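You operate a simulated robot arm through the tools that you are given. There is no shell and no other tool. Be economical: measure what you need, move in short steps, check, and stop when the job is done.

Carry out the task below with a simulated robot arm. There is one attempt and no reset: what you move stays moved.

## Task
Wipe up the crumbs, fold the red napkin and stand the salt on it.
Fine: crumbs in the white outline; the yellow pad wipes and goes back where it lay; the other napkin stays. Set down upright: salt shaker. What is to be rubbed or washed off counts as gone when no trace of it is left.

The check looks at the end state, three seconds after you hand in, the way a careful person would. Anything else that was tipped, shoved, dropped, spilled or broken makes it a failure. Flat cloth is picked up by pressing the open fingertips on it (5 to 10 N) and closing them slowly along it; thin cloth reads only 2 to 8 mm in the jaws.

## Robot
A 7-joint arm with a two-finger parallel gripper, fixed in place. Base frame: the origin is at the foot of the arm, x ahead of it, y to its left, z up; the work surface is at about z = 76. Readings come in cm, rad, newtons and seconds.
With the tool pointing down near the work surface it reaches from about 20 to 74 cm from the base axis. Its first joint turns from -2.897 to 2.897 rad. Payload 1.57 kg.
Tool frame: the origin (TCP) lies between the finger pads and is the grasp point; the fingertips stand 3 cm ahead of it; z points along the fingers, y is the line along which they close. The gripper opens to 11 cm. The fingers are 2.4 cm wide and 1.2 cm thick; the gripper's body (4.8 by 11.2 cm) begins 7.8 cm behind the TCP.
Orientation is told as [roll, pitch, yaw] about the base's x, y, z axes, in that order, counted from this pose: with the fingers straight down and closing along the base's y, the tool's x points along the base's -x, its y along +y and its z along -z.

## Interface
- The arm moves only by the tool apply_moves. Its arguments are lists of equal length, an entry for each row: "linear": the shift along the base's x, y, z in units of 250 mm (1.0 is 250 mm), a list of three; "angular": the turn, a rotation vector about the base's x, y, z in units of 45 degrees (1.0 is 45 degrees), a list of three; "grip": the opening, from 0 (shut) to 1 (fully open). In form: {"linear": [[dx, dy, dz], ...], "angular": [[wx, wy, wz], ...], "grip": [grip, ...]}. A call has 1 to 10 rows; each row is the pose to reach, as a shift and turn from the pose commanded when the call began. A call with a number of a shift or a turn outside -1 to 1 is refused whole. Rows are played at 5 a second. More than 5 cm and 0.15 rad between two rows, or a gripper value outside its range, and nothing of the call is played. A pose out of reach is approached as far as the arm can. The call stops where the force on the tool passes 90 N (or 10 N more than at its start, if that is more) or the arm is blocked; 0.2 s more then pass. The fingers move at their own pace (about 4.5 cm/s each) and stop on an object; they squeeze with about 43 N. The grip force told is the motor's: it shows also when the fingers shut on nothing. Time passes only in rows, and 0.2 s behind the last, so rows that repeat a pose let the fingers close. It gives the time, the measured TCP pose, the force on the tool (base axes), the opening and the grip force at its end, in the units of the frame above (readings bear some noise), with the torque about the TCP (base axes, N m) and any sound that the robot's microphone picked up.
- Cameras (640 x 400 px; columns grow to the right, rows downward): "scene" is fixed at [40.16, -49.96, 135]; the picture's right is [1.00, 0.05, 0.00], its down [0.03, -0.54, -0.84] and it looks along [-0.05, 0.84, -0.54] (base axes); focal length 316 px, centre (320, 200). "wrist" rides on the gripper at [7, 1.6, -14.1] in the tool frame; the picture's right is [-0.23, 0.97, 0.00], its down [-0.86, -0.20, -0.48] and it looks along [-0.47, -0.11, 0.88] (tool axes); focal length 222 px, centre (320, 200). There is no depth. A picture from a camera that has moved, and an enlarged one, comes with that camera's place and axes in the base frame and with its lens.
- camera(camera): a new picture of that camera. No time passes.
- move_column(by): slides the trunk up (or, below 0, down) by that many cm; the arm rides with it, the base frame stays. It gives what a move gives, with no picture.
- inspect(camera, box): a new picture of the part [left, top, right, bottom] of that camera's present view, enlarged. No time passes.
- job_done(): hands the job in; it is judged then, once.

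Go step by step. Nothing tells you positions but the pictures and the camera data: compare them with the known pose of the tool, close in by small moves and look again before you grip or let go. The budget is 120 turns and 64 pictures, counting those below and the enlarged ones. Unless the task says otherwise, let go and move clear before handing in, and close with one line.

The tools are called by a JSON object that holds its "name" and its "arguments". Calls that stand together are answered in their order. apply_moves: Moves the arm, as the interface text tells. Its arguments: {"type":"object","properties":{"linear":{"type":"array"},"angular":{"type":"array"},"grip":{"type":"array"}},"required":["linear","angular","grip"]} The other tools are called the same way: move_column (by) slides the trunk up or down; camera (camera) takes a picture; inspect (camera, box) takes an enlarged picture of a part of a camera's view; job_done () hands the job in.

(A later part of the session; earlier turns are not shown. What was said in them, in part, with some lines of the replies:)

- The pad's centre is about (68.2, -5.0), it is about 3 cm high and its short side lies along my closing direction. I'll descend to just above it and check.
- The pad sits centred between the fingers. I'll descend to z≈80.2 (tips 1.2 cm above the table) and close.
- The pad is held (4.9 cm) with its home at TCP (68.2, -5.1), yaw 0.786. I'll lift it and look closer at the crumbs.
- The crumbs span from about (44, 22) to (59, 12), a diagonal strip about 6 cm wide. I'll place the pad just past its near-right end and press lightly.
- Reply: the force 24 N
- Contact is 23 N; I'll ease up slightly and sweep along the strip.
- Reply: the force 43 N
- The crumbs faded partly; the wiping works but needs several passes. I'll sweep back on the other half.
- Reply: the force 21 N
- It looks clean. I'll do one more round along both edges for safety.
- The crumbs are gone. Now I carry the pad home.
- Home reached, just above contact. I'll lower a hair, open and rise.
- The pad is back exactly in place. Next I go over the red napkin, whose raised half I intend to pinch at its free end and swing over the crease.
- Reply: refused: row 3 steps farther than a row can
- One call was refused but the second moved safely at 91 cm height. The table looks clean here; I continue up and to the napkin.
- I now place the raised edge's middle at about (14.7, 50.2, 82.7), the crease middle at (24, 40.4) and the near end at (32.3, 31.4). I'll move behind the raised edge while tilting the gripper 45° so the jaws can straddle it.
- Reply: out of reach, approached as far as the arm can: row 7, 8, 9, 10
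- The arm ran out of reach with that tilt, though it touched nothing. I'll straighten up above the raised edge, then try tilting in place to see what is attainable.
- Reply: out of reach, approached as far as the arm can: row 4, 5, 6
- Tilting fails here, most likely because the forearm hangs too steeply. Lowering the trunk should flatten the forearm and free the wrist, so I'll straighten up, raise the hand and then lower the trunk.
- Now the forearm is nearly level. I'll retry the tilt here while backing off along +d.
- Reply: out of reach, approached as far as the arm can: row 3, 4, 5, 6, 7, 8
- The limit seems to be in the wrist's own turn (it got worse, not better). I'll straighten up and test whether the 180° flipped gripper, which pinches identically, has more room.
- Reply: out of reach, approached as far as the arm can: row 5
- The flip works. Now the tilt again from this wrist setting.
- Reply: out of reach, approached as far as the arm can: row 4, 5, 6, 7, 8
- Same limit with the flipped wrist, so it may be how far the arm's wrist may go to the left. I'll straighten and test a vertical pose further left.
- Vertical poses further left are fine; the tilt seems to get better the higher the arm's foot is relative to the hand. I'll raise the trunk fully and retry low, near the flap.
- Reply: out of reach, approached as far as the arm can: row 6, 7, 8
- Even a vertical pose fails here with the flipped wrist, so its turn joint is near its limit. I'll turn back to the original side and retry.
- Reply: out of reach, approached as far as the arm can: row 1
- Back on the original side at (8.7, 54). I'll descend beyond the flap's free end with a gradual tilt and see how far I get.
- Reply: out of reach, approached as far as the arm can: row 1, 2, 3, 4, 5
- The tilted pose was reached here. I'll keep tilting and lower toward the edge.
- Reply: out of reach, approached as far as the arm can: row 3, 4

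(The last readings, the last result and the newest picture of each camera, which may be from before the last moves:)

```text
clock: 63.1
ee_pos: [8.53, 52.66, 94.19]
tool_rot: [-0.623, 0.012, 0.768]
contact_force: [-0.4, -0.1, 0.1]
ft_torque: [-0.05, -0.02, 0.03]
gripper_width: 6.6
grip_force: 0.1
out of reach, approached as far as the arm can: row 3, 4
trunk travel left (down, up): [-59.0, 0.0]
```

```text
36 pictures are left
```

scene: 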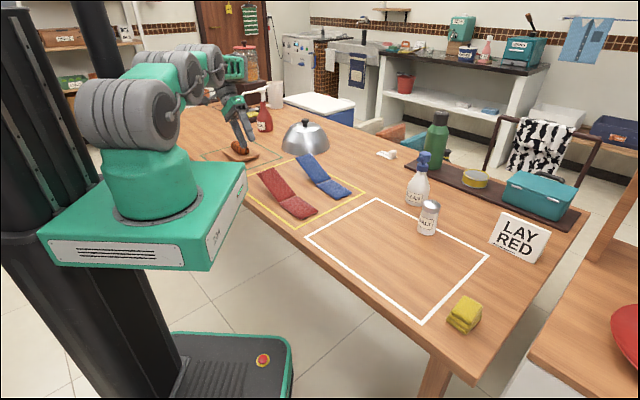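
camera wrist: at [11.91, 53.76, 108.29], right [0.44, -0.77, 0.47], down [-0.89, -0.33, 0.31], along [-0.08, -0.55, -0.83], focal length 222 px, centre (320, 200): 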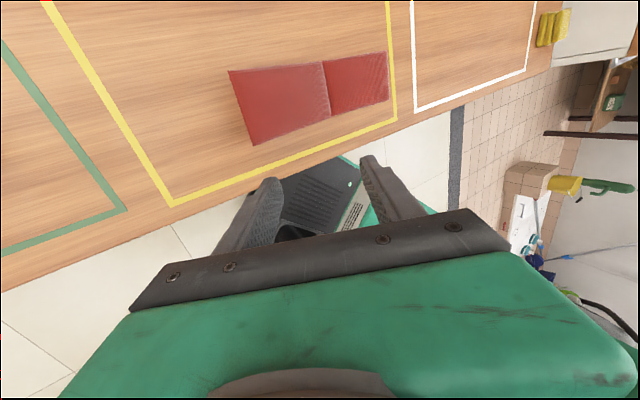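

That gave a 36° tilt nearly in place. Now I close in to about 6 cm short of the edge along the tool axis.

{"name": "apply_moves", "arguments": {"linear": [[0.07, 0.01, -0.1], [0.14, 0.015, -0.19], [0.14, 0.015, -0.276]], "angular": [[0, 0, 0], [-0.03, -0.03, 0], [-0.07, -0.07, 0]], "grip": [0.6, 0.6, 0.6]}}

{"name": "camera", "arguments": {"camera": "wrist"}}

{"name": "inspect", "arguments": {"camera": "scene", "box": [190, 100, 350, 230]}}

```text
clock: 63.9
ee_pos: [10.34, 49.92, 88.5]
tool_rot: [-0.657, 0.024, 0.758]
contact_force: [-0.4, -0.1, 0.5]
ft_torque: [-0.03, 0.0, 0.0]
gripper_width: 6.58
grip_force: 0.1
out of reach, approached as far as the arm can: row 1, 2, 3
trunk travel left (down, up): [-59.0, 0.0]
```

```text
35 pictures are left
camera wrist: at [-1.47, 52.65, 98.82], right [-0.38, 0.71, -0.6], down [0.54, 0.69, 0.48], along [0.76, -0.14, -0.64], focal length 222 px, centre (320, 200)
```

wrist: 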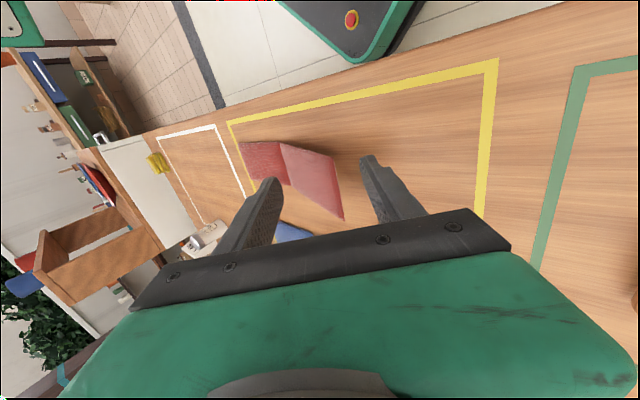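

```text
3.08 times, centred on (270, 165) of scene
camera zoom: at [40.16, -49.96, 135.0], right [1.0, 0.05, 0.0], down [0.03, -0.54, -0.84], along [-0.05, 0.84, -0.54], focal length 973 px, centre (474, 308)
```

zoom: 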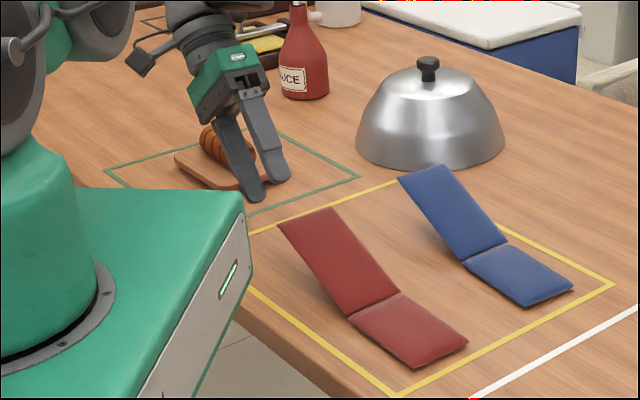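

The jaws are in line with the raised flap but 3 cm to its robot side. I'll shift across, easing the tilt slightly to stay in reach.

{"name": "apply_moves", "arguments": {"linear": [[0.04, 0.05, 0], [0.088, 0.104, -0.02], [0.088, 0.104, -0.028]], "angular": [[0.05, 0.05, 0], [0.1, 0.1, 0.02], [0.1, 0.1, 0.02]], "grip": [0.6, 0.6, 0.6]}}

```text
clock: 64.7
ee_pos: [12.41, 52.52, 87.82]
tool_rot: [-0.587, 0.012, 0.786]
contact_force: [-0.2, -0.3, 0.7]
ft_torque: [-0.05, -0.01, -0.01]
gripper_width: 6.6
grip_force: 0.1
out of reach, approached as far as the arm can: row 1
trunk travel left (down, up): [-59.0, 0.0]
```

Exactly aligned now. I'll advance along the tool axis, then look before closing.

{"name": "apply_moves", "arguments": {"linear": [[0.024, -0.024, -0.05], [0.048, -0.048, -0.1], [0.068, -0.068, -0.145]], "angular": [[0, 0, 0], [0, 0, 0], [0, 0, 0]], "grip": [0.6, 0.6, 0.6]}}

{"name": "camera", "arguments": {"camera": "wrist"}}

{"name": "inspect", "arguments": {"camera": "scene", "box": [220, 130, 330, 225]}}

```text
clock: 65.5
ee_pos: [14.09, 50.97, 84.22]
tool_rot: [-0.584, 0.013, 0.785]
contact_force: [-0.2, 0.3, -0.2]
ft_torque: [-0.01, -0.04, -0.03]
gripper_width: 6.57
grip_force: 0.0
trunk travel left (down, up): [-59.0, 0.0]
```

```text
33 pictures are left
camera wrist: at [2.71, 52.69, 95.17], right [-0.42, 0.73, -0.54], down [0.54, 0.68, 0.5], along [0.73, -0.08, -0.68], focal length 222 px, centre (320, 200)
```

wrist: 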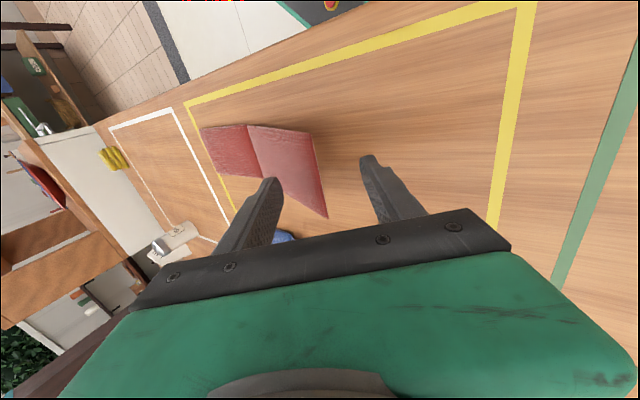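

```text
4.21 times, centred on (275, 178) of scene
camera zoom: at [40.16, -49.96, 135.0], right [1.0, 0.05, 0.0], down [0.03, -0.54, -0.84], along [-0.05, 0.84, -0.54], focal length 1331 px, centre (510, 295)
```

zoom: 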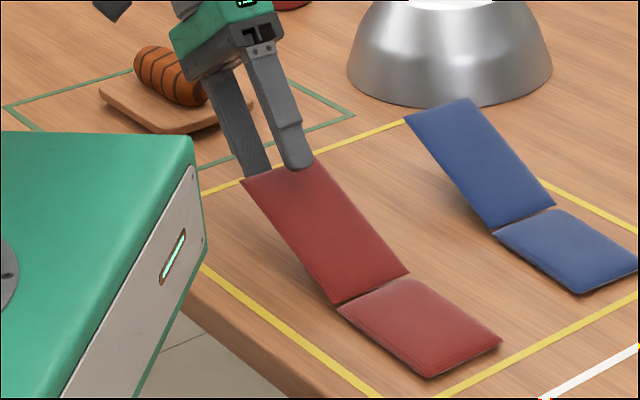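

The edge is between the jaws. I'll go 0.8 cm deeper and close slowly.

{"name": "apply_moves", "arguments": {"linear": [[0.012, -0.012, -0.027], [0.012, -0.012, -0.027], [0.012, -0.012, -0.027], [0.012, -0.012, -0.027], [0.012, -0.012, -0.027], [0.012, -0.012, -0.027], [0.012, -0.012, -0.027], [0.012, -0.012, -0.027], [0.012, -0.012, -0.027]], "angular": [[0, 0, 0], [0, 0, 0], [0, 0, 0], [0, 0, 0], [0, 0, 0], [0, 0, 0], [0, 0, 0], [0, 0, 0], [0, 0, 0]], "grip": [0.6, 0.5, 0.4, 0.3, 0.2, 0.12, 0.05, 0, 0]}}

{"name": "camera", "arguments": {"camera": "wrist"}}

{"name": "inspect", "arguments": {"camera": "scene", "box": [220, 130, 330, 225]}}

```text
clock: 67.5
ee_pos: [14.35, 50.6, 83.53]
tool_rot: [-0.58, 0.013, 0.784]
contact_force: [-0.3, -0.5, 3.7]
ft_torque: [-0.4, -0.53, -0.13]
gripper_width: 1.93
grip_force: 33.4
out of reach, approached as far as the arm can: row 1
trunk travel left (down, up): [-59.0, 0.0]
```

```text
31 pictures are left
camera wrist: at [3.09, 52.31, 94.54], right [-0.42, 0.73, -0.54], down [0.54, 0.68, 0.5], along [0.73, -0.08, -0.68], focal length 222 px, centre (320, 200)
```

wrist: 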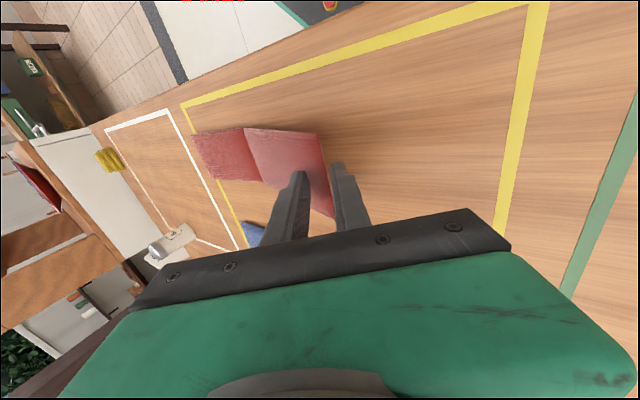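

```text
4.21 times, centred on (275, 178) of scene
camera zoom: at [40.16, -49.96, 135.0], right [1.0, 0.05, 0.0], down [0.03, -0.54, -0.84], along [-0.05, 0.84, -0.54], focal length 1331 px, centre (510, 295)
```

zoom: 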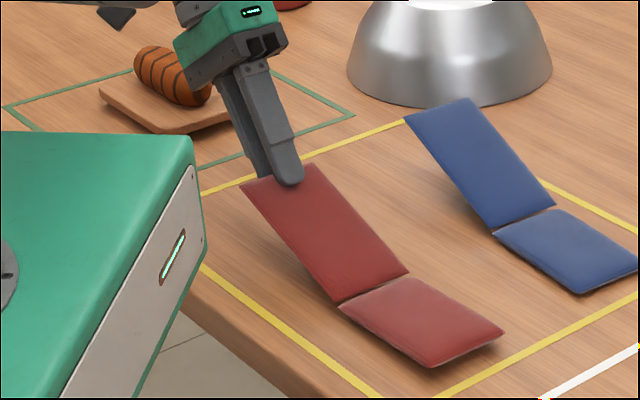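

The flap is gripped. I'll now raise it along an arc about the crease in small steps, keeping the hand's tilt so the flap settles between the pads.

{"name": "apply_moves", "arguments": {"linear": [[0.009, -0.01, 0.028], [0.0188, -0.0197, 0.0564], [0.028, -0.03, 0.078], [0.0381, -0.04, 0.1], [0.0596, -0.0626, 0.141], [0.0839, -0.088, 0.179]], "angular": [[0, 0, 0], [0, 0, 0], [0, 0, 0], [0, 0, 0], [0, 0, 0], [0, 0, 0]], "grip": [0, 0, 0, 0, 0, 0]}}

{"name": "inspect", "arguments": {"camera": "scene", "box": [220, 130, 330, 225]}}

```text
clock: 68.9
ee_pos: [15.86, 49.19, 88.26]
tool_rot: [-0.576, 0.023, 0.779]
contact_force: [0.2, -1.7, 3.7]
ft_torque: [-0.32, -0.34, -0.1]
gripper_width: 1.18
grip_force: 29.3
out of reach, approached as far as the arm can: row 1, 5, 6
trunk travel left (down, up): [-59.0, 0.0]
```

```text
4.21 times, centred on (275, 178) of scene
camera zoom: at [40.16, -49.96, 135.0], right [1.0, 0.05, 0.0], down [0.03, -0.54, -0.84], along [-0.05, 0.84, -0.54], focal length 1331 px, centre (510, 295)
```

zoom: 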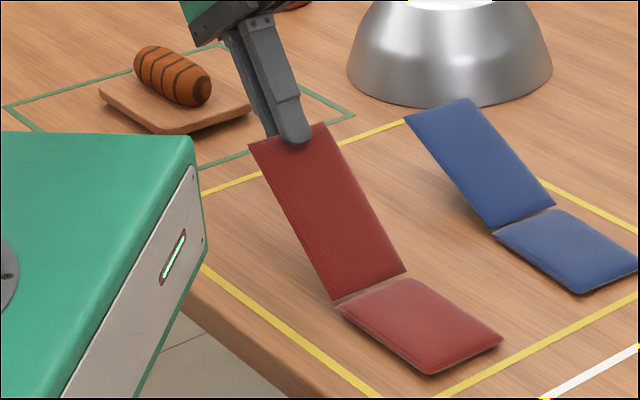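

The flap follows nicely and the near half stays put. I continue the arc, now untilting the hand as it goes.

{"name": "apply_moves", "arguments": {"linear": [[0.027, -0.028, 0.015], [0.0535, -0.0562, 0.03], [0.0944, -0.099, 0.069], [0.117, -0.123, 0.088], [0.14, -0.147, 0.106], [0.182, -0.191, 0.132]], "angular": [[0.008, 0.008, 0], [0.016, 0.016, 0], [0.047, 0.047, 0], [0.09, 0.09, 0], [0.141, 0.141, 0], [0.236, 0.236, 0]], "grip": [0, 0, 0, 0, 0, 0]}}

{"name": "inspect", "arguments": {"camera": "scene", "box": [220, 120, 340, 225]}}

```text
clock: 70.3
ee_pos: [19.65, 51.06, 96.78]
tool_rot: [-0.345, 0.05, 0.777]
contact_force: [0.5, -0.5, 0.0]
ft_torque: [0.03, -0.01, 0.03]
gripper_width: 0.75
grip_force: 26.6
out of reach, approached as far as the arm can: row 1, 2, 3, 4, 5, 6
trunk travel left (down, up): [-59.0, 0.0]
```

```text
3.81 times, centred on (280, 172) of scene
camera zoom: at [40.16, -49.96, 135.0], right [1.0, 0.05, 0.0], down [0.03, -0.54, -0.84], along [-0.05, 0.84, -0.54], focal length 1204 px, centre (472, 305)
```

zoom: 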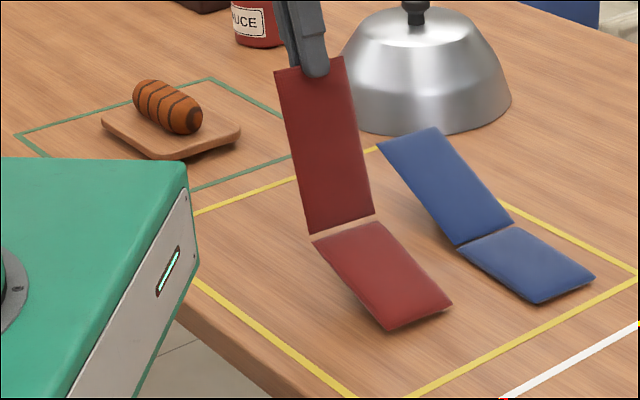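

The arm left its reachable zone and drifted up, lifting the crease about 4 cm and pulling the napkin some 8 cm back; it is still pinched firmly. I'll lift it slightly, lower the trunk for a better posture, and lay it back in place.

{"name": "apply_moves", "arguments": {"linear": [[0, 0, 0.08], [0, 0, 0.16], [0, 0, 0.24]], "angular": [[0, 0, 0], [0, 0, 0], [0, 0, 0]], "grip": [0, 0, 0]}}

{"name": "move_column", "arguments": {"by": -6.5}}

{"name": "inspect", "arguments": {"camera": "scene", "box": [190, 110, 350, 210]}}

```text
clock: 71.1
ee_pos: [19.82, 51.21, 102.88]
tool_rot: [-0.325, 0.013, 0.79]
contact_force: [-0.5, 0.0, -0.1]
ft_torque: [0.02, 0.02, 0.0]
gripper_width: 0.78
grip_force: 26.4
out of reach, approached as far as the arm can: row 1
trunk travel left (down, up): [-59.0, 0.0]
```

```text
clock: 72.1
ee_pos: [19.73, 51.17, 96.44]
tool_rot: [-0.325, 0.008, 0.789]
contact_force: [-0.2, -0.6, -1.6]
ft_torque: [0.02, 0.01, -0.01]
gripper_width: 0.79
grip_force: 27.2
trunk travel left (down, up): [-52.5, 6.5]
```

```text
4.00 times, centred on (270, 160) of scene
camera zoom: at [40.16, -49.96, 135.0], right [1.0, 0.05, 0.0], down [0.03, -0.54, -0.84], along [-0.05, 0.84, -0.54], focal length 1264 px, centre (520, 360)
```

zoom: 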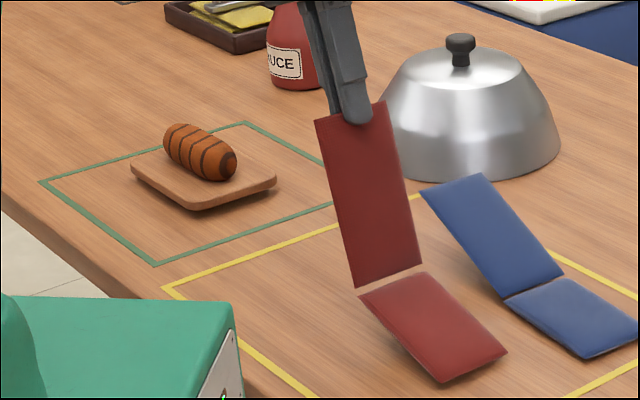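

The napkin hangs freely, about 6.5 cm from its original spot. I'll shift it back and lower it, checking reach.

{"name": "apply_moves", "arguments": {"linear": [[0.012, -0.065, 0.02], [0.024, -0.13, 0.02], [0.036, -0.195, 0.02], [0.048, -0.26, 0.02], [0.048, -0.26, -0.04], [0.048, -0.26, -0.1]], "angular": [[0.04, 0.04, 0], [0.08, 0.08, 0], [0.12, 0.12, 0], [0.12, 0.12, 0], [0.12, 0.12, 0], [0.12, 0.12, 0]], "grip": [0, 0, 0, 0, 0, 0]}}

{"name": "inspect", "arguments": {"camera": "scene", "box": [190, 130, 350, 230]}}

```text
clock: 73.5
ee_pos: [20.69, 47.41, 98.4]
tool_rot: [-0.201, 0.038, 0.785]
contact_force: [-0.4, 0.9, -0.8]
ft_torque: [-0.03, -0.07, 0.03]
gripper_width: 0.77
grip_force: 27.5
out of reach, approached as far as the arm can: row 2, 3, 4, 5, 6
trunk travel left (down, up): [-52.5, 6.5]
```

```text
4.00 times, centred on (270, 180) of scene
camera zoom: at [40.16, -49.96, 135.0], right [1.0, 0.05, 0.0], down [0.03, -0.54, -0.84], along [-0.05, 0.84, -0.54], focal length 1264 px, centre (520, 280)
```

zoom: 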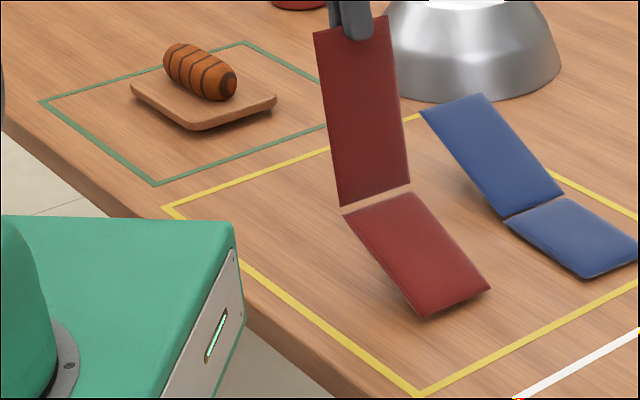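

The limit is being low and near with the arm's foot high. I'll raise the hand again and lower the trunk by 16.

{"name": "apply_moves", "arguments": {"linear": [[0, 0, 0.1], [0, 0, 0.2], [0, 0, 0.3], [0, 0, 0.4], [0, 0, 0.5]], "angular": [[0, 0, 0], [0, 0, 0], [0, 0, 0], [0, 0, 0], [0, 0, 0]], "grip": [0, 0, 0, 0, 0]}}

{"name": "move_column", "arguments": {"by": -13}}

{"name": "apply_moves", "arguments": {"linear": [[0, -0.05, 0], [0, -0.1, 0], [0, -0.13, 0], [0, -0.13, -0.04]], "angular": [[0, 0, 0], [0, 0, 0], [0, 0, 0], [0, 0, 0]], "grip": [0, 0, 0, 0]}}

{"name": "inspect", "arguments": {"camera": "scene", "box": [190, 130, 350, 230]}}

```text
clock: 74.7
ee_pos: [20.64, 47.07, 111.16]
tool_rot: [-0.19, 0.013, 0.79]
contact_force: [-0.4, -0.4, -0.7]
ft_torque: [0.03, 0.01, 0.0]
gripper_width: 0.78
grip_force: 27.1
trunk travel left (down, up): [-52.5, 6.5]
```

```text
clock: 76.3
ee_pos: [20.71, 47.07, 98.03]
tool_rot: [-0.19, 0.011, 0.791]
contact_force: [1.0, -0.1, -0.5]
ft_torque: [0.01, -0.02, 0.03]
gripper_width: 0.78
grip_force: 26.9
trunk travel left (down, up): [-39.5, 19.5]
```

```text
clock: 77.3
ee_pos: [20.63, 43.86, 96.93]
tool_rot: [-0.19, 0.01, 0.79]
contact_force: [0.5, 1.2, -0.9]
ft_torque: [0.0, -0.01, -0.01]
gripper_width: 0.76
grip_force: 27.3
trunk travel left (down, up): [-39.5, 19.5]
```

```text
4.00 times, centred on (270, 180) of scene
camera zoom: at [40.16, -49.96, 135.0], right [1.0, 0.05, 0.0], down [0.03, -0.54, -0.84], along [-0.05, 0.84, -0.54], focal length 1264 px, centre (520, 280)
```

zoom: 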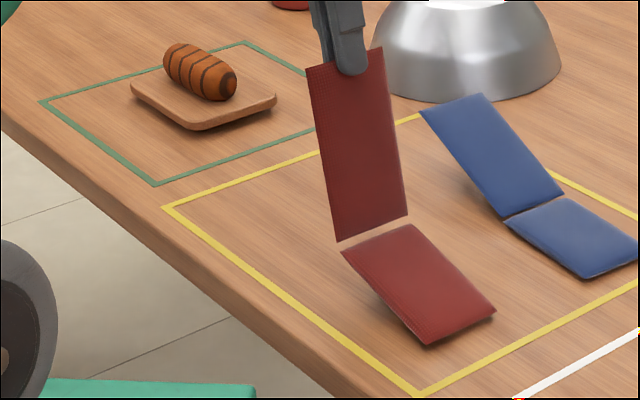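

The arm now follows properly. I'll move 1.7 cm in x and lower 4.5 cm so the crease lands on its original place.

{"name": "apply_moves", "arguments": {"linear": [[0.034, 0, -0.03], [0.068, 0, -0.06], [0.068, 0, -0.09], [0.068, 0, -0.12], [0.068, 0, -0.15], [0.068, 0, -0.17]], "angular": [[0, 0, 0], [0, 0, 0], [0, 0, 0], [0, 0, 0], [0, 0, 0], [0, 0, 0]], "grip": [0, 0, 0, 0, 0, 0]}}

{"name": "inspect", "arguments": {"camera": "scene", "box": [190, 130, 350, 230]}}

```text
clock: 78.7
ee_pos: [22.27, 43.85, 93.2]
tool_rot: [-0.187, 0.003, 0.791]
contact_force: [-10.1, 0.6, 31.3]
ft_torque: [-0.08, 0.01, -0.02]
gripper_width: 0.85
grip_force: 27.4
trunk travel left (down, up): [-39.5, 19.5]
```

```text
4.00 times, centred on (270, 180) of scene
camera zoom: at [40.16, -49.96, 135.0], right [1.0, 0.05, 0.0], down [0.03, -0.54, -0.84], along [-0.05, 0.84, -0.54], focal length 1264 px, centre (520, 280)
```

zoom: 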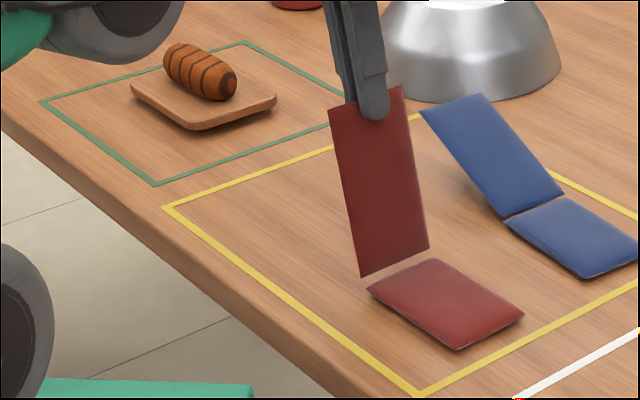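

The crease is on the table near its old place (pressing a bit hard). I'll ease up and swing on over the top, hand turning with the flap.

{"name": "apply_moves", "arguments": {"linear": [[0.012, -0.012, 0.014], [0.0323, -0.0339, 0.014], [0.0676, -0.071, 0.014], [0.1068, -0.112, 0.01], [0.1457, -0.153, 0.002], [0.184, -0.193, -0.01], [0.221, -0.232, -0.03]], "angular": [[0.02, 0.02, 0], [0.063, 0.063, 0], [0.1336, 0.1336, 0], [0.212, 0.212, 0], [0.291, 0.291, 0], [0.369, 0.369, 0], [0.448, 0.448, 0]], "grip": [0, 0, 0, 0, 0, 0, 0]}}

{"name": "inspect", "arguments": {"camera": "scene", "box": [190, 130, 350, 230]}}

```text
clock: 80.3
ee_pos: [28.0, 38.02, 91.9]
tool_rot: [0.308, 0.011, 0.794]
contact_force: [1.4, -0.6, 4.5]
ft_torque: [0.09, -0.14, -0.02]
gripper_width: 0.75
grip_force: 26.9
trunk travel left (down, up): [-39.5, 19.5]
```

```text
4.00 times, centred on (270, 180) of scene
camera zoom: at [40.16, -49.96, 135.0], right [1.0, 0.05, 0.0], down [0.03, -0.54, -0.84], along [-0.05, 0.84, -0.54], focal length 1264 px, centre (520, 280)
```

zoom: 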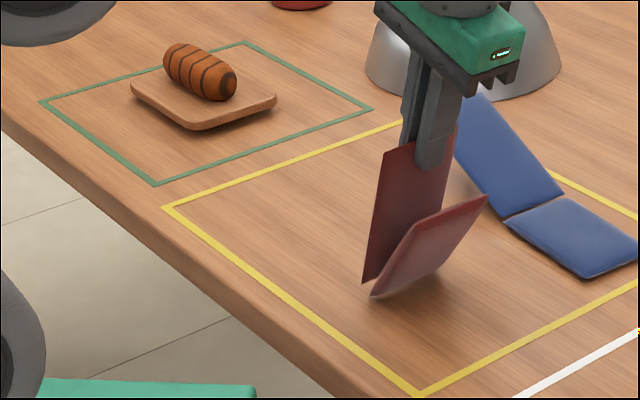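

Interesting: past the top the near half swung up toward the flap, so the fold closes on itself. I'll continue the swing so both come down folded.

{"name": "apply_moves", "arguments": {"linear": [[0.023, -0.024, -0.012], [0.0464, -0.0487, -0.028], [0.07, -0.0735, -0.047], [0.0938, -0.0985, -0.068], [0.116, -0.122, -0.09], [0.138, -0.145, -0.116]], "angular": [[0.055, 0.055, 0], [0.11, 0.11, 0], [0.165, 0.165, 0], [0.22, 0.22, 0], [0.275, 0.275, 0], [0.33, 0.33, 0]], "grip": [0, 0, 0, 0, 0, 0]}}

{"name": "inspect", "arguments": {"camera": "scene", "box": [190, 130, 350, 230]}}

{"name": "camera", "arguments": {"camera": "wrist"}}

```text
clock: 81.7
ee_pos: [31.58, 34.4, 89.4]
tool_rot: [0.674, -0.001, 0.794]
contact_force: [4.3, -5.8, 17.2]
ft_torque: [0.05, 0.75, 0.17]
gripper_width: 0.8
grip_force: 26.9
trunk travel left (down, up): [-39.5, 19.5]
```

```text
4.00 times, centred on (270, 180) of scene
camera zoom: at [40.16, -49.96, 135.0], right [1.0, 0.05, 0.0], down [0.03, -0.54, -0.84], along [-0.05, 0.84, -0.54], focal length 1264 px, centre (520, 280)
```

zoom: 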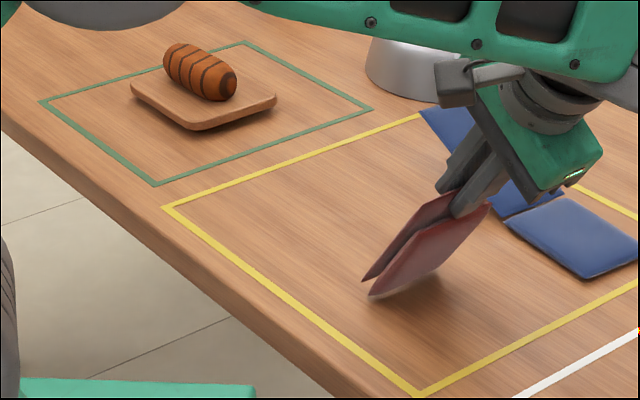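

```text
21 pictures are left
camera wrist: at [31.9, 24.1, 101.34], right [-0.38, 0.69, 0.61], down [0.92, 0.29, 0.25], along [0.0, 0.66, -0.75], focal length 222 px, centre (320, 200)
```

wrist: 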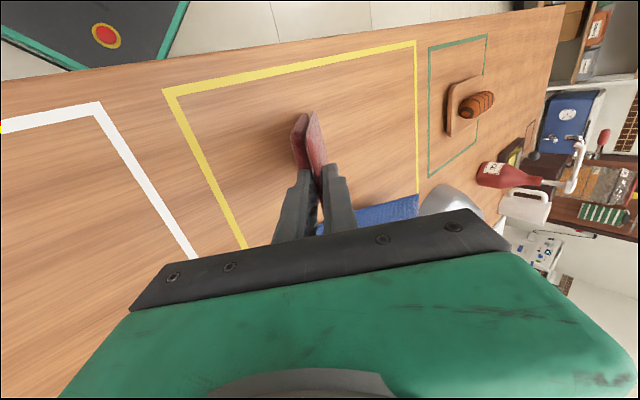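

The two halves now lie nearly together, leaning over. I'll lower further before releasing.

{"name": "apply_moves", "arguments": {"linear": [[0.019, -0.02, -0.028], [0.0386, -0.0405, -0.056], [0.056, -0.059, -0.086], [0.073, -0.077, -0.118], [0.088, -0.092, -0.154], [0.1, -0.105, -0.19]], "angular": [[0.055, 0.055, 0], [0.11, 0.11, 0], [0.165, 0.165, 0], [0.22, 0.22, 0], [0.275, 0.275, 0], [0.33, 0.33, 0]], "grip": [0, 0, 0, 0, 0, 0]}}

{"name": "inspect", "arguments": {"camera": "scene", "box": [210, 150, 370, 250]}}

```text
clock: 83.1
ee_pos: [33.81, 31.72, 84.3]
tool_rot: [1.042, -0.002, 0.797]
contact_force: [2.2, -3.2, 7.1]
ft_torque: [0.4, 0.53, 0.09]
gripper_width: 1.01
grip_force: 28.1
trunk travel left (down, up): [-39.5, 19.5]
```

```text
4.00 times, centred on (290, 200) of scene
camera zoom: at [40.16, -49.96, 135.0], right [1.0, 0.05, 0.0], down [0.03, -0.54, -0.84], along [-0.05, 0.84, -0.54], focal length 1264 px, centre (440, 200)
```

zoom: 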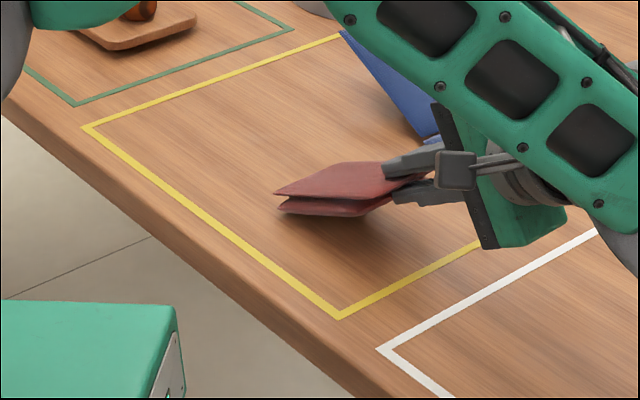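

The napkin is folded almost flat. I'll open the jaws a little and withdraw along the tool axis.

{"name": "apply_moves", "arguments": {"linear": [[0, 0, -0.02], [0, 0, -0.02], [0, 0, -0.02], [0, 0, -0.02], [0.04, -0.04, 0.01], [0.09, -0.09, 0.05], [0.15, -0.15, 0.1], [0.2, -0.2, 0.2]], "angular": [[0, 0, 0], [0, 0, 0], [0, 0, 0], [0, 0, 0], [0, 0, 0], [0, 0, 0], [0, 0, 0], [0, 0, 0]], "grip": [0, 0.15, 0.25, 0.25, 0.25, 0.25, 0.25, 0.25]}}

{"name": "inspect", "arguments": {"camera": "scene", "box": [210, 150, 370, 250]}}

```text
clock: 84.9
ee_pos: [35.54, 29.01, 85.03]
tool_rot: [1.04, 0.0, 0.796]
contact_force: [-1.0, -0.1, 0.1]
ft_torque: [-0.03, -0.01, -0.02]
gripper_width: 2.75
grip_force: 0.0
out of reach, approached as far as the arm can: row 6, 7, 8
trunk travel left (down, up): [-39.5, 19.5]
```

```text
4.00 times, centred on (290, 200) of scene
camera zoom: at [40.16, -49.96, 135.0], right [1.0, 0.05, 0.0], down [0.03, -0.54, -0.84], along [-0.05, 0.84, -0.54], focal length 1264 px, centre (440, 200)
```

zoom: 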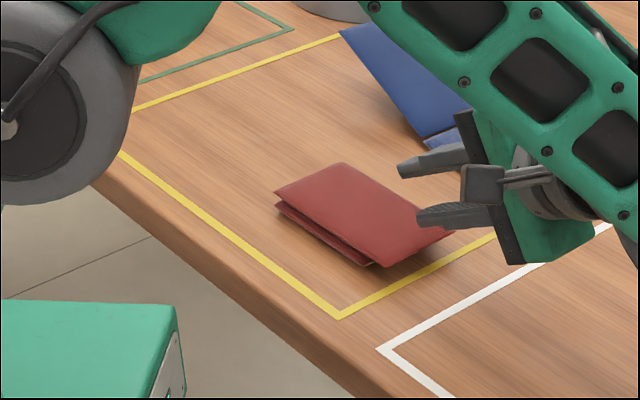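

The fold holds, with only a small gap. I'll straighten the hand while rising, then press the fold from above.

{"name": "apply_moves", "arguments": {"linear": [[0, 0, 0.06], [0, 0, 0.16], [0, 0, 0.3], [0, 0, 0.44], [0, 0, 0.54], [0, 0, 0.6], [0, 0, 0.6], [0, 0, 0.6]], "angular": [[-0.1, -0.1, 0], [-0.21, -0.21, 0], [-0.33, -0.33, 0], [-0.45, -0.45, 0], [-0.57, -0.57, 0], [-0.69, -0.69, 0], [-0.81, -0.81, 0], [-0.936, -0.936, 0]], "grip": [0.25, 0.25, 0.25, 0.25, 0.25, 0.25, 0.25, 0]}}

{"name": "camera", "arguments": {"camera": "wrist"}}

{"name": "inspect", "arguments": {"camera": "scene", "box": [230, 150, 370, 240]}}

```text
clock: 86.7
ee_pos: [35.31, 29.01, 100.05]
tool_rot: [-0.001, 0.012, 0.797]
contact_force: [-0.4, -0.2, -0.2]
ft_torque: [0.05, 0.04, 0.01]
gripper_width: 0.0
grip_force: 3.1
trunk travel left (down, up): [-39.5, 19.5]
```

```text
18 pictures are left
camera wrist: at [29.28, 25.39, 114.21], right [-0.54, 0.84, 0.0], down [0.74, 0.47, 0.47], along [0.4, 0.25, -0.88], focal length 222 px, centre (320, 200)
```

wrist: 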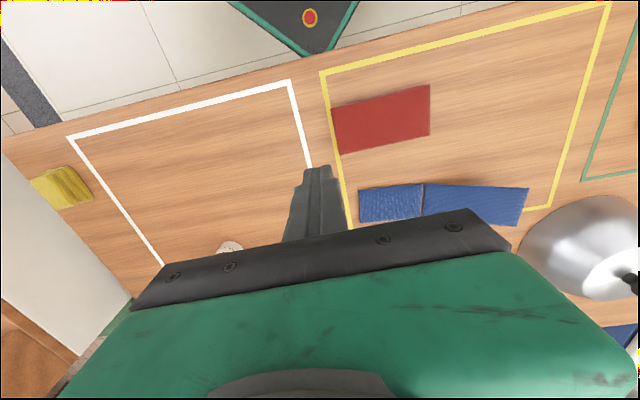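

```text
4.44 times, centred on (300, 195) of scene
camera zoom: at [40.16, -49.96, 135.0], right [1.0, 0.05, 0.0], down [0.03, -0.54, -0.84], along [-0.05, 0.84, -0.54], focal length 1405 px, centre (409, 222)
```

zoom: 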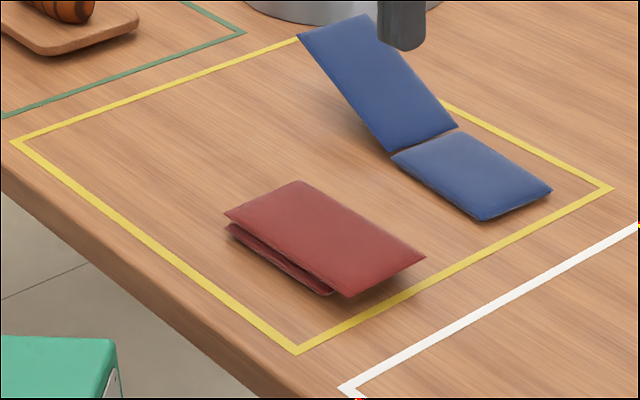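

The napkin is folded around (28.7, 36.1), but the flap's end reaches the yellow line. I'll press on it gently with closed fingertips and drag it about 2 cm back, which also flattens it.

{"name": "apply_moves", "arguments": {"linear": [[-0.13, 0.14, 0], [-0.264, 0.284, 0], [-0.264, 0.284, -0.16], [-0.264, 0.284, -0.32], [-0.264, 0.284, -0.48], [-0.264, 0.284, -0.6], [-0.264, 0.284, -0.68]], "angular": [[0, 0, 0], [0, 0, 0], [0, 0, 0], [0, 0, 0], [0, 0, 0], [0, 0, 0], [0, 0, 0]], "grip": [0, 0, 0, 0, 0, 0, 0]}}

{"name": "apply_moves", "arguments": {"linear": [[0, 0, -0.02], [0, 0, -0.04], [0, 0, -0.06]], "angular": [[0, 0, 0], [0, 0, 0], [0, 0, 0]], "grip": [0, 0, 0]}}

```text
clock: 88.3
ee_pos: [28.71, 36.09, 82.96]
tool_rot: [0.001, 0.012, 0.792]
contact_force: [0.2, 0.2, 0.2]
ft_torque: [0.01, 0.0, 0.03]
gripper_width: 0.0
grip_force: 21.2
trunk travel left (down, up): [-39.5, 19.5]
```

```text
clock: 89.1
ee_pos: [28.74, 36.13, 81.5]
tool_rot: [0.001, 0.01, 0.794]
contact_force: [-0.6, 0.0, 1.3]
ft_torque: [0.02, 0.01, 0.03]
gripper_width: 0.0
grip_force: 21.5
trunk travel left (down, up): [-39.5, 19.5]
```

Light contact begins. I press a bit more.

{"name": "apply_moves", "arguments": {"linear": [[0, 0, -0.01], [0, 0, -0.02], [0, 0, -0.03]], "angular": [[0, 0, 0], [0, 0, 0], [0, 0, 0]], "grip": [0, 0, 0]}}

```text
clock: 89.9
ee_pos: [28.77, 36.07, 81.21]
tool_rot: [0.002, 0.002, 0.789]
contact_force: [-1.9, -9.6, 37.6]
ft_torque: [-0.2, 0.13, 0.06]
gripper_width: 0.0
grip_force: 21.2
trunk travel left (down, up): [-39.5, 19.5]
```

Firm at 78.2 (about 2 cm stack). I'll ease to about 12 N and drag along +d.

{"name": "apply_moves", "arguments": {"linear": [[0, 0, 0.012], [-0.014, 0.0145, 0.012], [-0.028, 0.029, 0.012], [-0.042, 0.0435, 0.012], [-0.056, 0.058, 0.012], [-0.068, 0.07, 0.012], [-0.068, 0.07, 0.1], [-0.068, 0.07, 0.28], [-0.068, 0.07, 0.46]], "angular": [[0, 0, 0], [0, 0, 0], [0, 0, 0], [0, 0, 0], [0, 0, 0], [0, 0, 0], [0, 0, 0], [0, 0, 0], [0, 0, 0]], "grip": [0, 0, 0, 0, 0, 0, 0, 0, 0]}}

{"name": "inspect", "arguments": {"camera": "scene", "box": [230, 150, 370, 240]}}

{"name": "camera", "arguments": {"camera": "wrist"}}

```text
clock: 91.9
ee_pos: [26.75, 37.89, 92.23]
tool_rot: [0.0, 0.014, 0.792]
contact_force: [0.3, 0.7, 0.2]
ft_torque: [0.02, -0.01, 0.02]
gripper_width: 0.01
grip_force: 21.8
trunk travel left (down, up): [-39.5, 19.5]
```

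```text
4.44 times, centred on (300, 195) of scene
camera zoom: at [40.16, -49.96, 135.0], right [1.0, 0.05, 0.0], down [0.03, -0.54, -0.84], along [-0.05, 0.84, -0.54], focal length 1405 px, centre (409, 222)
```

zoom: 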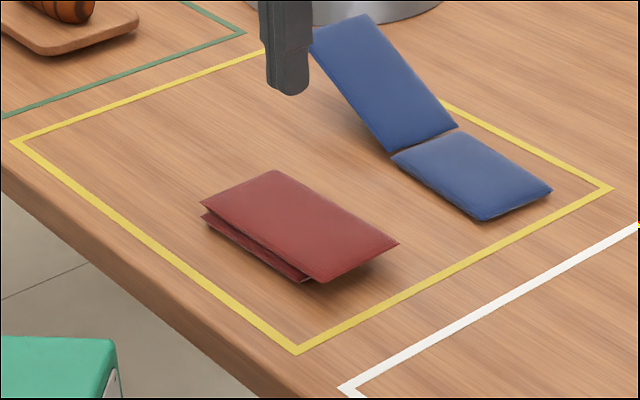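

```text
15 pictures are left
camera wrist: at [20.77, 34.09, 106.4], right [-0.53, 0.85, 0.0], down [0.75, 0.47, 0.47], along [0.4, 0.25, -0.88], focal length 222 px, centre (320, 200)
```

wrist: 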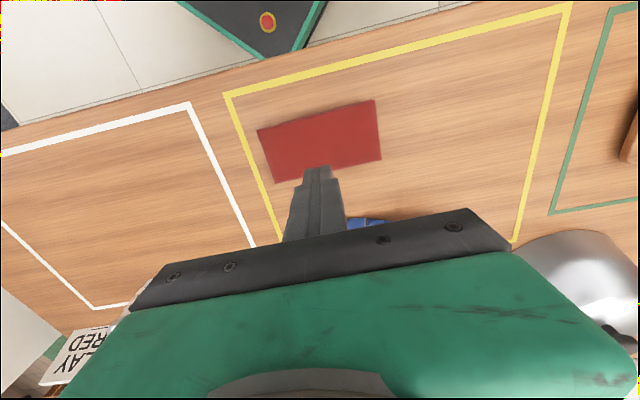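

The folded napkin lies inside the yellow line. The salt's place on it will be about (26.2, 38.7). Now I go to the shaker.

{"name": "apply_moves", "arguments": {"linear": [[0.02, -0.02, 0.18], [0.1, -0.06, 0.34], [0.24, -0.12, 0.42], [0.38, -0.18, 0.42], [0.52, -0.24, 0.42], [0.66, -0.3, 0.42], [0.8, -0.36, 0.42], [0.94, -0.42, 0.42], [1.0, -0.46, 0.42]], "angular": [[0, 0, 0], [0, 0, 0], [0, 0, 0], [0, 0, 0], [0, 0, 0], [0, 0, 0], [0, 0, 0], [0, 0, 0], [0, 0, 0]], "grip": [0.3, 0.6, 1, 1, 1, 1, 1, 1, 1]}}

{"name": "camera", "arguments": {"camera": "wrist"}}

```text
clock: 93.9
ee_pos: [52.24, 26.39, 102.58]
tool_rot: [0.0, 0.01, 0.792]
contact_force: [-0.4, 0.4, 0.4]
ft_torque: [0.04, -0.02, 0.02]
gripper_width: 11.03
grip_force: 0.1
trunk travel left (down, up): [-39.5, 19.5]
```

```text
14 pictures are left
camera wrist: at [46.34, 22.63, 116.75], right [-0.53, 0.85, 0.0], down [0.75, 0.47, 0.47], along [0.4, 0.25, -0.88], focal length 222 px, centre (320, 200)
```

wrist: 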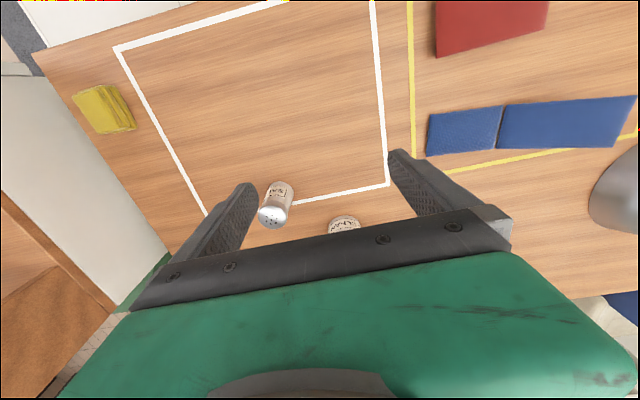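

The shaker stands at about (66.7, 26.1). I'll move above it, then descend around it.

{"name": "apply_moves", "arguments": {"linear": [[0.19, -0.004, -0.02], [0.38, -0.008, -0.1], [0.578, -0.012, -0.2], [0.578, -0.012, -0.36], [0.578, -0.012, -0.5]], "angular": [[0, 0, 0], [0, 0, 0], [0, 0, 0], [0, 0, 0], [0, 0, 0]], "grip": [1, 1, 1, 1, 1]}}

{"name": "camera", "arguments": {"camera": "wrist"}}

```text
refused: row 2 steps farther than a row can; nothing moved
```

```text
13 pictures are left
camera wrist: at [46.34, 22.63, 116.75], right [-0.53, 0.85, 0.0], down [0.75, 0.47, 0.47], along [0.4, 0.25, -0.88], focal length 222 px, centre (320, 200)
```

wrist: 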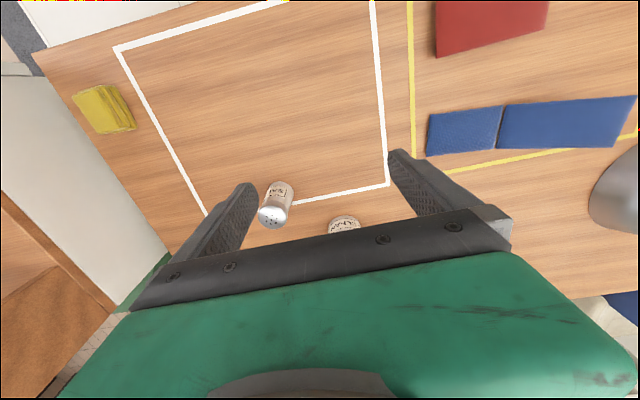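

A row was too long; I repeat with shorter rows, stopping with the tips just above the cap.

{"name": "apply_moves", "arguments": {"linear": [[0.15, -0.003, -0.02], [0.3, -0.006, -0.05], [0.45, -0.01, -0.1], [0.578, -0.012, -0.18], [0.578, -0.012, -0.36]], "angular": [[0, 0, 0], [0, 0, 0], [0, 0, 0], [0, 0, 0], [0, 0, 0]], "grip": [1, 1, 1, 1, 1]}}

{"name": "camera", "arguments": {"camera": "wrist"}}

{"name": "inspect", "arguments": {"camera": "scene", "box": [370, 140, 530, 240]}}

```text
clock: 95.1
ee_pos: [66.39, 26.18, 93.99]
tool_rot: [-0.001, 0.008, 0.792]
contact_force: [-0.6, 0.4, 0.7]
ft_torque: [0.02, 0.0, -0.05]
gripper_width: 11.02
grip_force: 0.1
out of reach, approached as far as the arm can: row 4
trunk travel left (down, up): [-39.5, 19.5]
```

```text
12 pictures are left
camera wrist: at [60.35, 22.55, 108.08], right [-0.53, 0.85, 0.0], down [0.75, 0.47, 0.47], along [0.4, 0.25, -0.88], focal length 222 px, centre (320, 200)
```

wrist: 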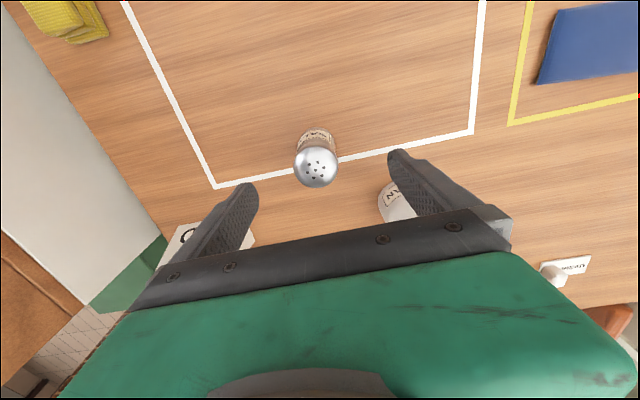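

```text
4.00 times, centred on (450, 190) of scene
camera zoom: at [40.16, -49.96, 135.0], right [1.0, 0.05, 0.0], down [0.03, -0.54, -0.84], along [-0.05, 0.84, -0.54], focal length 1264 px, centre (-200, 240)
```

zoom: 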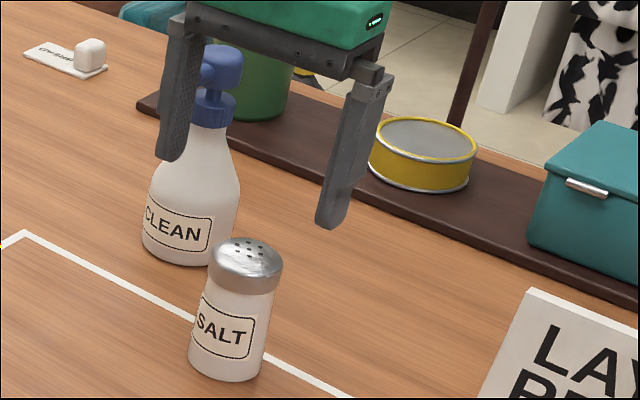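

Centred well between the fingers, clear of the spray bottle. I descend to z≈82 and close gently.

{"name": "apply_moves", "arguments": {"linear": [[0.016, 0.004, -0.16], [0.016, 0.004, -0.32], [0.016, 0.004, -0.48]], "angular": [[0, 0, 0], [0, 0, 0], [0, 0, 0]], "grip": [1, 1, 1]}}

{"name": "apply_moves", "arguments": {"linear": [[0, 0, 0], [0, 0, 0], [0, 0, 0], [0, 0, 0], [0, 0, 0], [0, 0, 0]], "angular": [[0, 0, 0], [0, 0, 0], [0, 0, 0], [0, 0, 0], [0, 0, 0], [0, 0, 0]], "grip": [0.8, 0.65, 0.5, 0.4, 0.35, 0.35]}}

```text
clock: 95.9
ee_pos: [66.85, 26.24, 81.95]
tool_rot: [0.0, 0.011, 0.794]
contact_force: [-0.3, 0.5, 0.1]
ft_torque: [-0.01, 0.01, -0.05]
gripper_width: 11.0
grip_force: 0.1
trunk travel left (down, up): [-39.5, 19.5]
```

```text
clock: 97.3
ee_pos: [66.87, 26.1, 82.03]
tool_rot: [0.001, 0.01, 0.793]
contact_force: [0.0, 0.5, 0.2]
ft_torque: [-0.01, -0.02, -0.02]
gripper_width: 5.05
grip_force: 34.1
trunk travel left (down, up): [-39.5, 19.5]
```

The shaker is held (5.05 cm). I lift it straight up and carry it toward the napkin.

{"name": "apply_moves", "arguments": {"linear": [[0, 0, 0.12], [0, 0, 0.28], [-0.04, 0.012, 0.44], [-0.2, 0.06, 0.5], [-0.36, 0.11, 0.54], [-0.52, 0.16, 0.56], [-0.68, 0.21, 0.56], [-0.84, 0.26, 0.56], [-1.0, 0.31, 0.56]], "angular": [[0, 0, 0], [0, 0, 0], [0, 0, 0], [0, 0, 0], [0, 0, 0], [0, 0, 0], [0, 0, 0], [0, 0, 0], [0, 0, 0]], "grip": [0.35, 0.35, 0.35, 0.35, 0.35, 0.35, 0.35, 0.35, 0.35]}}

{"name": "apply_moves", "arguments": {"linear": [[-0.16, 0.05, 0], [-0.32, 0.1, 0], [-0.48, 0.15, 0], [-0.62, 0.194, 0], [-0.62, 0.194, 0]], "angular": [[0, 0, 0], [0, 0, 0], [0, 0, 0], [0, 0, 0], [0, 0, 0]], "grip": [0.35, 0.35, 0.35, 0.35, 0.35]}}

{"name": "inspect", "arguments": {"camera": "scene", "box": [230, 140, 370, 230]}}

{"name": "camera", "arguments": {"camera": "wrist"}}

```text
clock: 99.3
ee_pos: [41.86, 33.79, 95.58]
tool_rot: [0.0, 0.011, 0.793]
contact_force: [0.0, 0.8, -1.3]
ft_torque: [-0.01, 0.02, 0.0]
gripper_width: 5.04
grip_force: 42.7
trunk travel left (down, up): [-39.5, 19.5]
```

```text
clock: 100.5
ee_pos: [26.51, 38.8, 95.85]
tool_rot: [0.0, 0.011, 0.792]
contact_force: [-0.1, 0.6, -0.6]
ft_torque: [0.0, 0.0, -0.03]
gripper_width: 5.03
grip_force: 43.5
trunk travel left (down, up): [-39.5, 19.5]
```

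```text
4.44 times, centred on (300, 185) of scene
camera zoom: at [40.16, -49.96, 135.0], right [1.0, 0.05, 0.0], down [0.03, -0.54, -0.84], along [-0.05, 0.84, -0.54], focal length 1405 px, centre (409, 267)
```

zoom: 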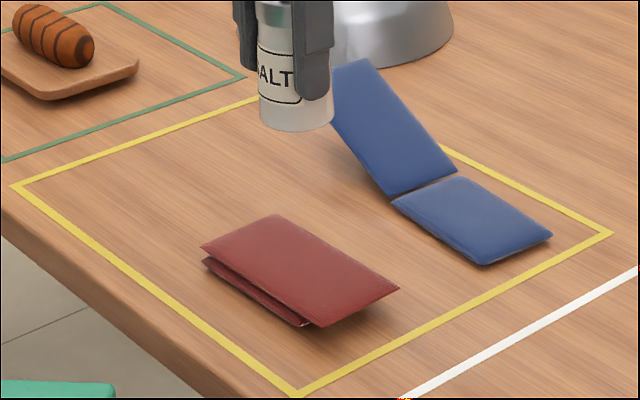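

```text
9 pictures are left
camera wrist: at [20.53, 35.08, 109.89], right [-0.53, 0.85, 0.0], down [0.75, 0.47, 0.47], along [0.4, 0.25, -0.88], focal length 222 px, centre (320, 200)
```

wrist: 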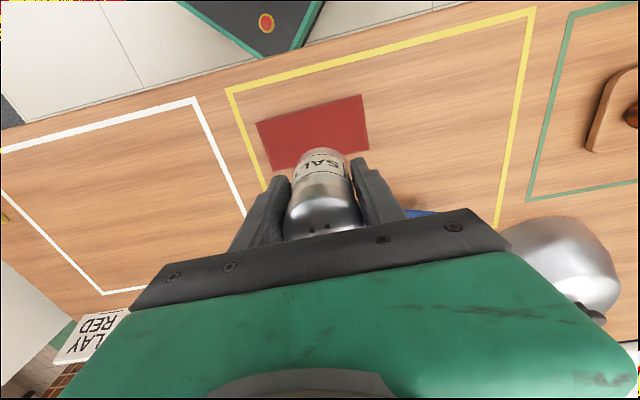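

The shaker hangs over the napkin's supported middle. I lower it, slowly at the end.

{"name": "apply_moves", "arguments": {"linear": [[0, -0.014, -0.15], [0, -0.014, -0.3], [0, -0.014, -0.38], [0, -0.014, -0.41], [0, -0.014, -0.43]], "angular": [[0, 0, 0], [0, 0, 0], [0, 0, 0], [0, 0, 0], [0, 0, 0]], "grip": [0.35, 0.35, 0.35, 0.35, 0.35]}}

{"name": "inspect", "arguments": {"camera": "scene", "box": [230, 140, 370, 230]}}

```text
clock: 101.7
ee_pos: [26.43, 38.3, 85.06]
tool_rot: [0.0, 0.01, 0.792]
contact_force: [-0.5, 0.8, -2.2]
ft_torque: [-0.01, 0.01, -0.02]
gripper_width: 5.01
grip_force: 42.8
trunk travel left (down, up): [-39.5, 19.5]
```

```text
4.44 times, centred on (300, 185) of scene
camera zoom: at [40.16, -49.96, 135.0], right [1.0, 0.05, 0.0], down [0.03, -0.54, -0.84], along [-0.05, 0.84, -0.54], focal length 1405 px, centre (409, 267)
```

zoom: 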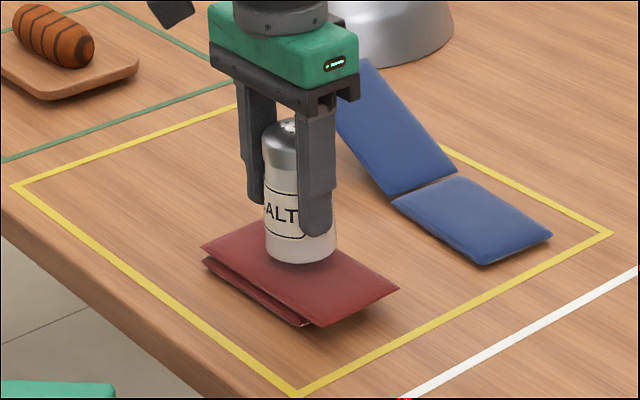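

Almost touching. I nudge 0.6 cm toward the napkin's middle line and lower in small steps to contact.

{"name": "apply_moves", "arguments": {"linear": [[0, -0.024, 0], [0, -0.024, -0.012], [0, -0.024, -0.02], [0, -0.024, -0.028]], "angular": [[0, 0, 0], [0, 0, 0], [0, 0, 0], [0, 0, 0]], "grip": [0.35, 0.35, 0.35, 0.35]}}

```text
clock: 102.7
ee_pos: [26.42, 37.78, 84.37]
tool_rot: [0.001, 0.01, 0.793]
contact_force: [0.9, -0.8, 2.5]
ft_torque: [0.01, 0.05, 0.01]
gripper_width: 5.02
grip_force: 43.1
trunk travel left (down, up): [-39.5, 19.5]
```

Contact. A hair lower, then open slowly in place.

{"name": "apply_moves", "arguments": {"linear": [[0, 0, -0.005], [0, 0, -0.005], [0, 0, -0.005], [0, 0, -0.005], [0, 0, -0.005], [0, 0, -0.005], [0, 0, -0.005]], "angular": [[0, 0, 0], [0, 0, 0], [0, 0, 0], [0, 0, 0], [0, 0, 0], [0, 0, 0], [0, 0, 0]], "grip": [0.35, 0.44, 0.48, 0.54, 0.64, 0.8, 0.9]}}

{"name": "inspect", "arguments": {"camera": "scene", "box": [230, 140, 370, 230]}}

```text
clock: 104.3
ee_pos: [26.45, 37.77, 84.2]
tool_rot: [-0.001, 0.011, 0.792]
contact_force: [-0.2, 0.2, -0.1]
ft_torque: [0.03, -0.04, -0.01]
gripper_width: 9.9
grip_force: 0.0
trunk travel left (down, up): [-39.5, 19.5]
```

```text
4.44 times, centred on (300, 185) of scene
camera zoom: at [40.16, -49.96, 135.0], right [1.0, 0.05, 0.0], down [0.03, -0.54, -0.84], along [-0.05, 0.84, -0.54], focal length 1405 px, centre (409, 267)
```

zoom: 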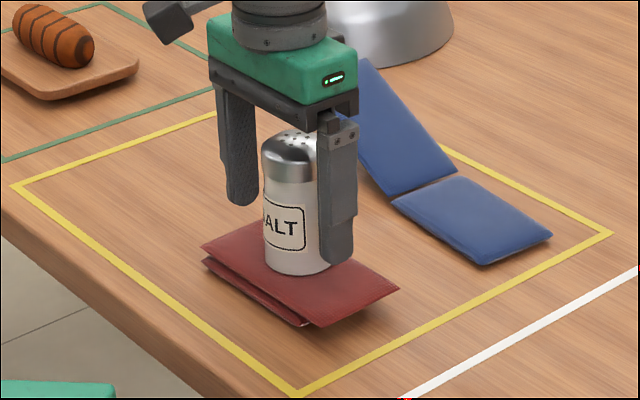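

The salt stands upright on the folded napkin. I rise straight up, clear of it, and check everything.

{"name": "apply_moves", "arguments": {"linear": [[0, 0, 0.1], [0, 0, 0.28], [0, 0, 0.46], [0, 0, 0.64], [0, 0, 0.82]], "angular": [[0, 0, 0], [0, 0, 0], [0, 0, 0], [0, 0, 0], [0, 0, 0]], "grip": [0.9, 0.9, 0.9, 0.9, 0.9]}}

{"name": "camera", "arguments": {"camera": "scene"}}

{"name": "inspect", "arguments": {"camera": "scene", "box": [230, 140, 370, 230]}}

{"name": "inspect", "arguments": {"camera": "scene", "box": [320, 190, 480, 300]}}

```text
clock: 105.5
ee_pos: [26.42, 37.66, 104.6]
tool_rot: [-0.002, 0.012, 0.793]
contact_force: [0.9, 0.9, -0.2]
ft_torque: [-0.02, 0.02, 0.0]
gripper_width: 9.9
grip_force: 0.0
trunk travel left (down, up): [-39.5, 19.5]
```

```text
6 pictures are left
```

scene: 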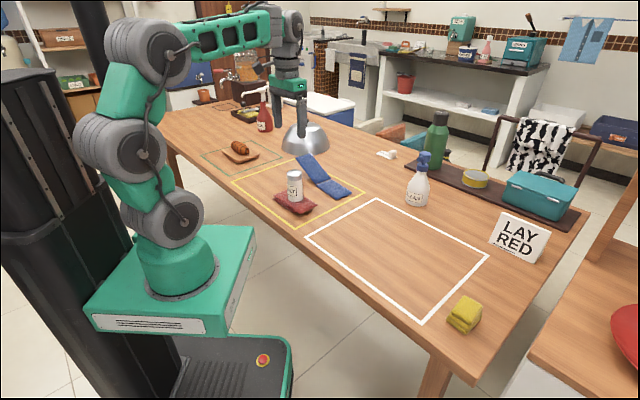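

```text
4.44 times, centred on (300, 185) of scene
camera zoom: at [40.16, -49.96, 135.0], right [1.0, 0.05, 0.0], down [0.03, -0.54, -0.84], along [-0.05, 0.84, -0.54], focal length 1405 px, centre (409, 267)
```

zoom: 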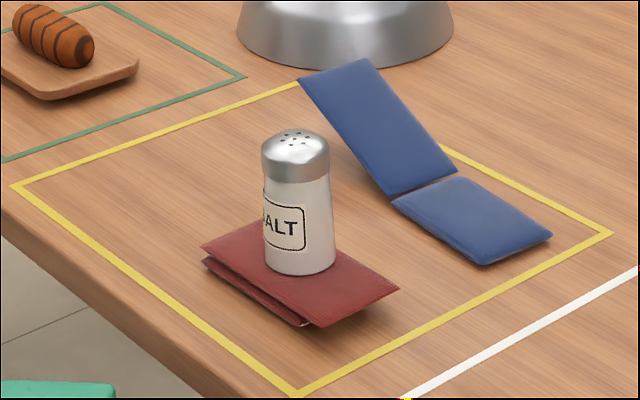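

```text
3.64 times, centred on (400, 245) of scene
camera zoom: at [40.16, -49.96, 135.0], right [1.0, 0.05, 0.0], down [0.03, -0.54, -0.84], along [-0.05, 0.84, -0.54], focal length 1150 px, centre (29, 36)
```

zoom: 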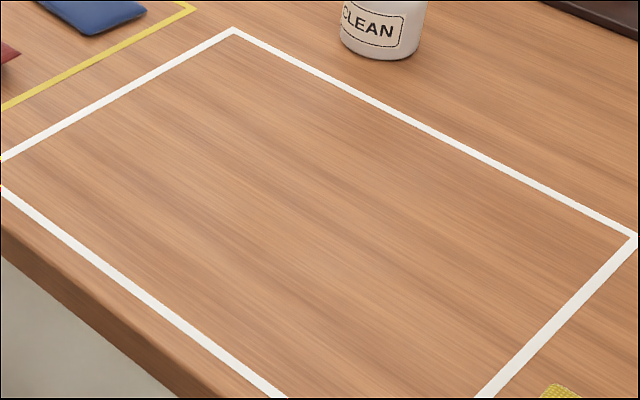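

The crumbs are gone and the pad is back in its place. The blue napkin hasn't moved, and the salt stands upright on the folded red napkin, so I'm handing in.

{"name": "job_done", "arguments": {}}

```text
The job is handed in.
```

The crumbs are wiped up, the pad is back where it lay, the blue napkin is untouched, and the salt stands upright on the folded red napkin, which ended a few centimetres from where it first lay but still inside the yellow outline.
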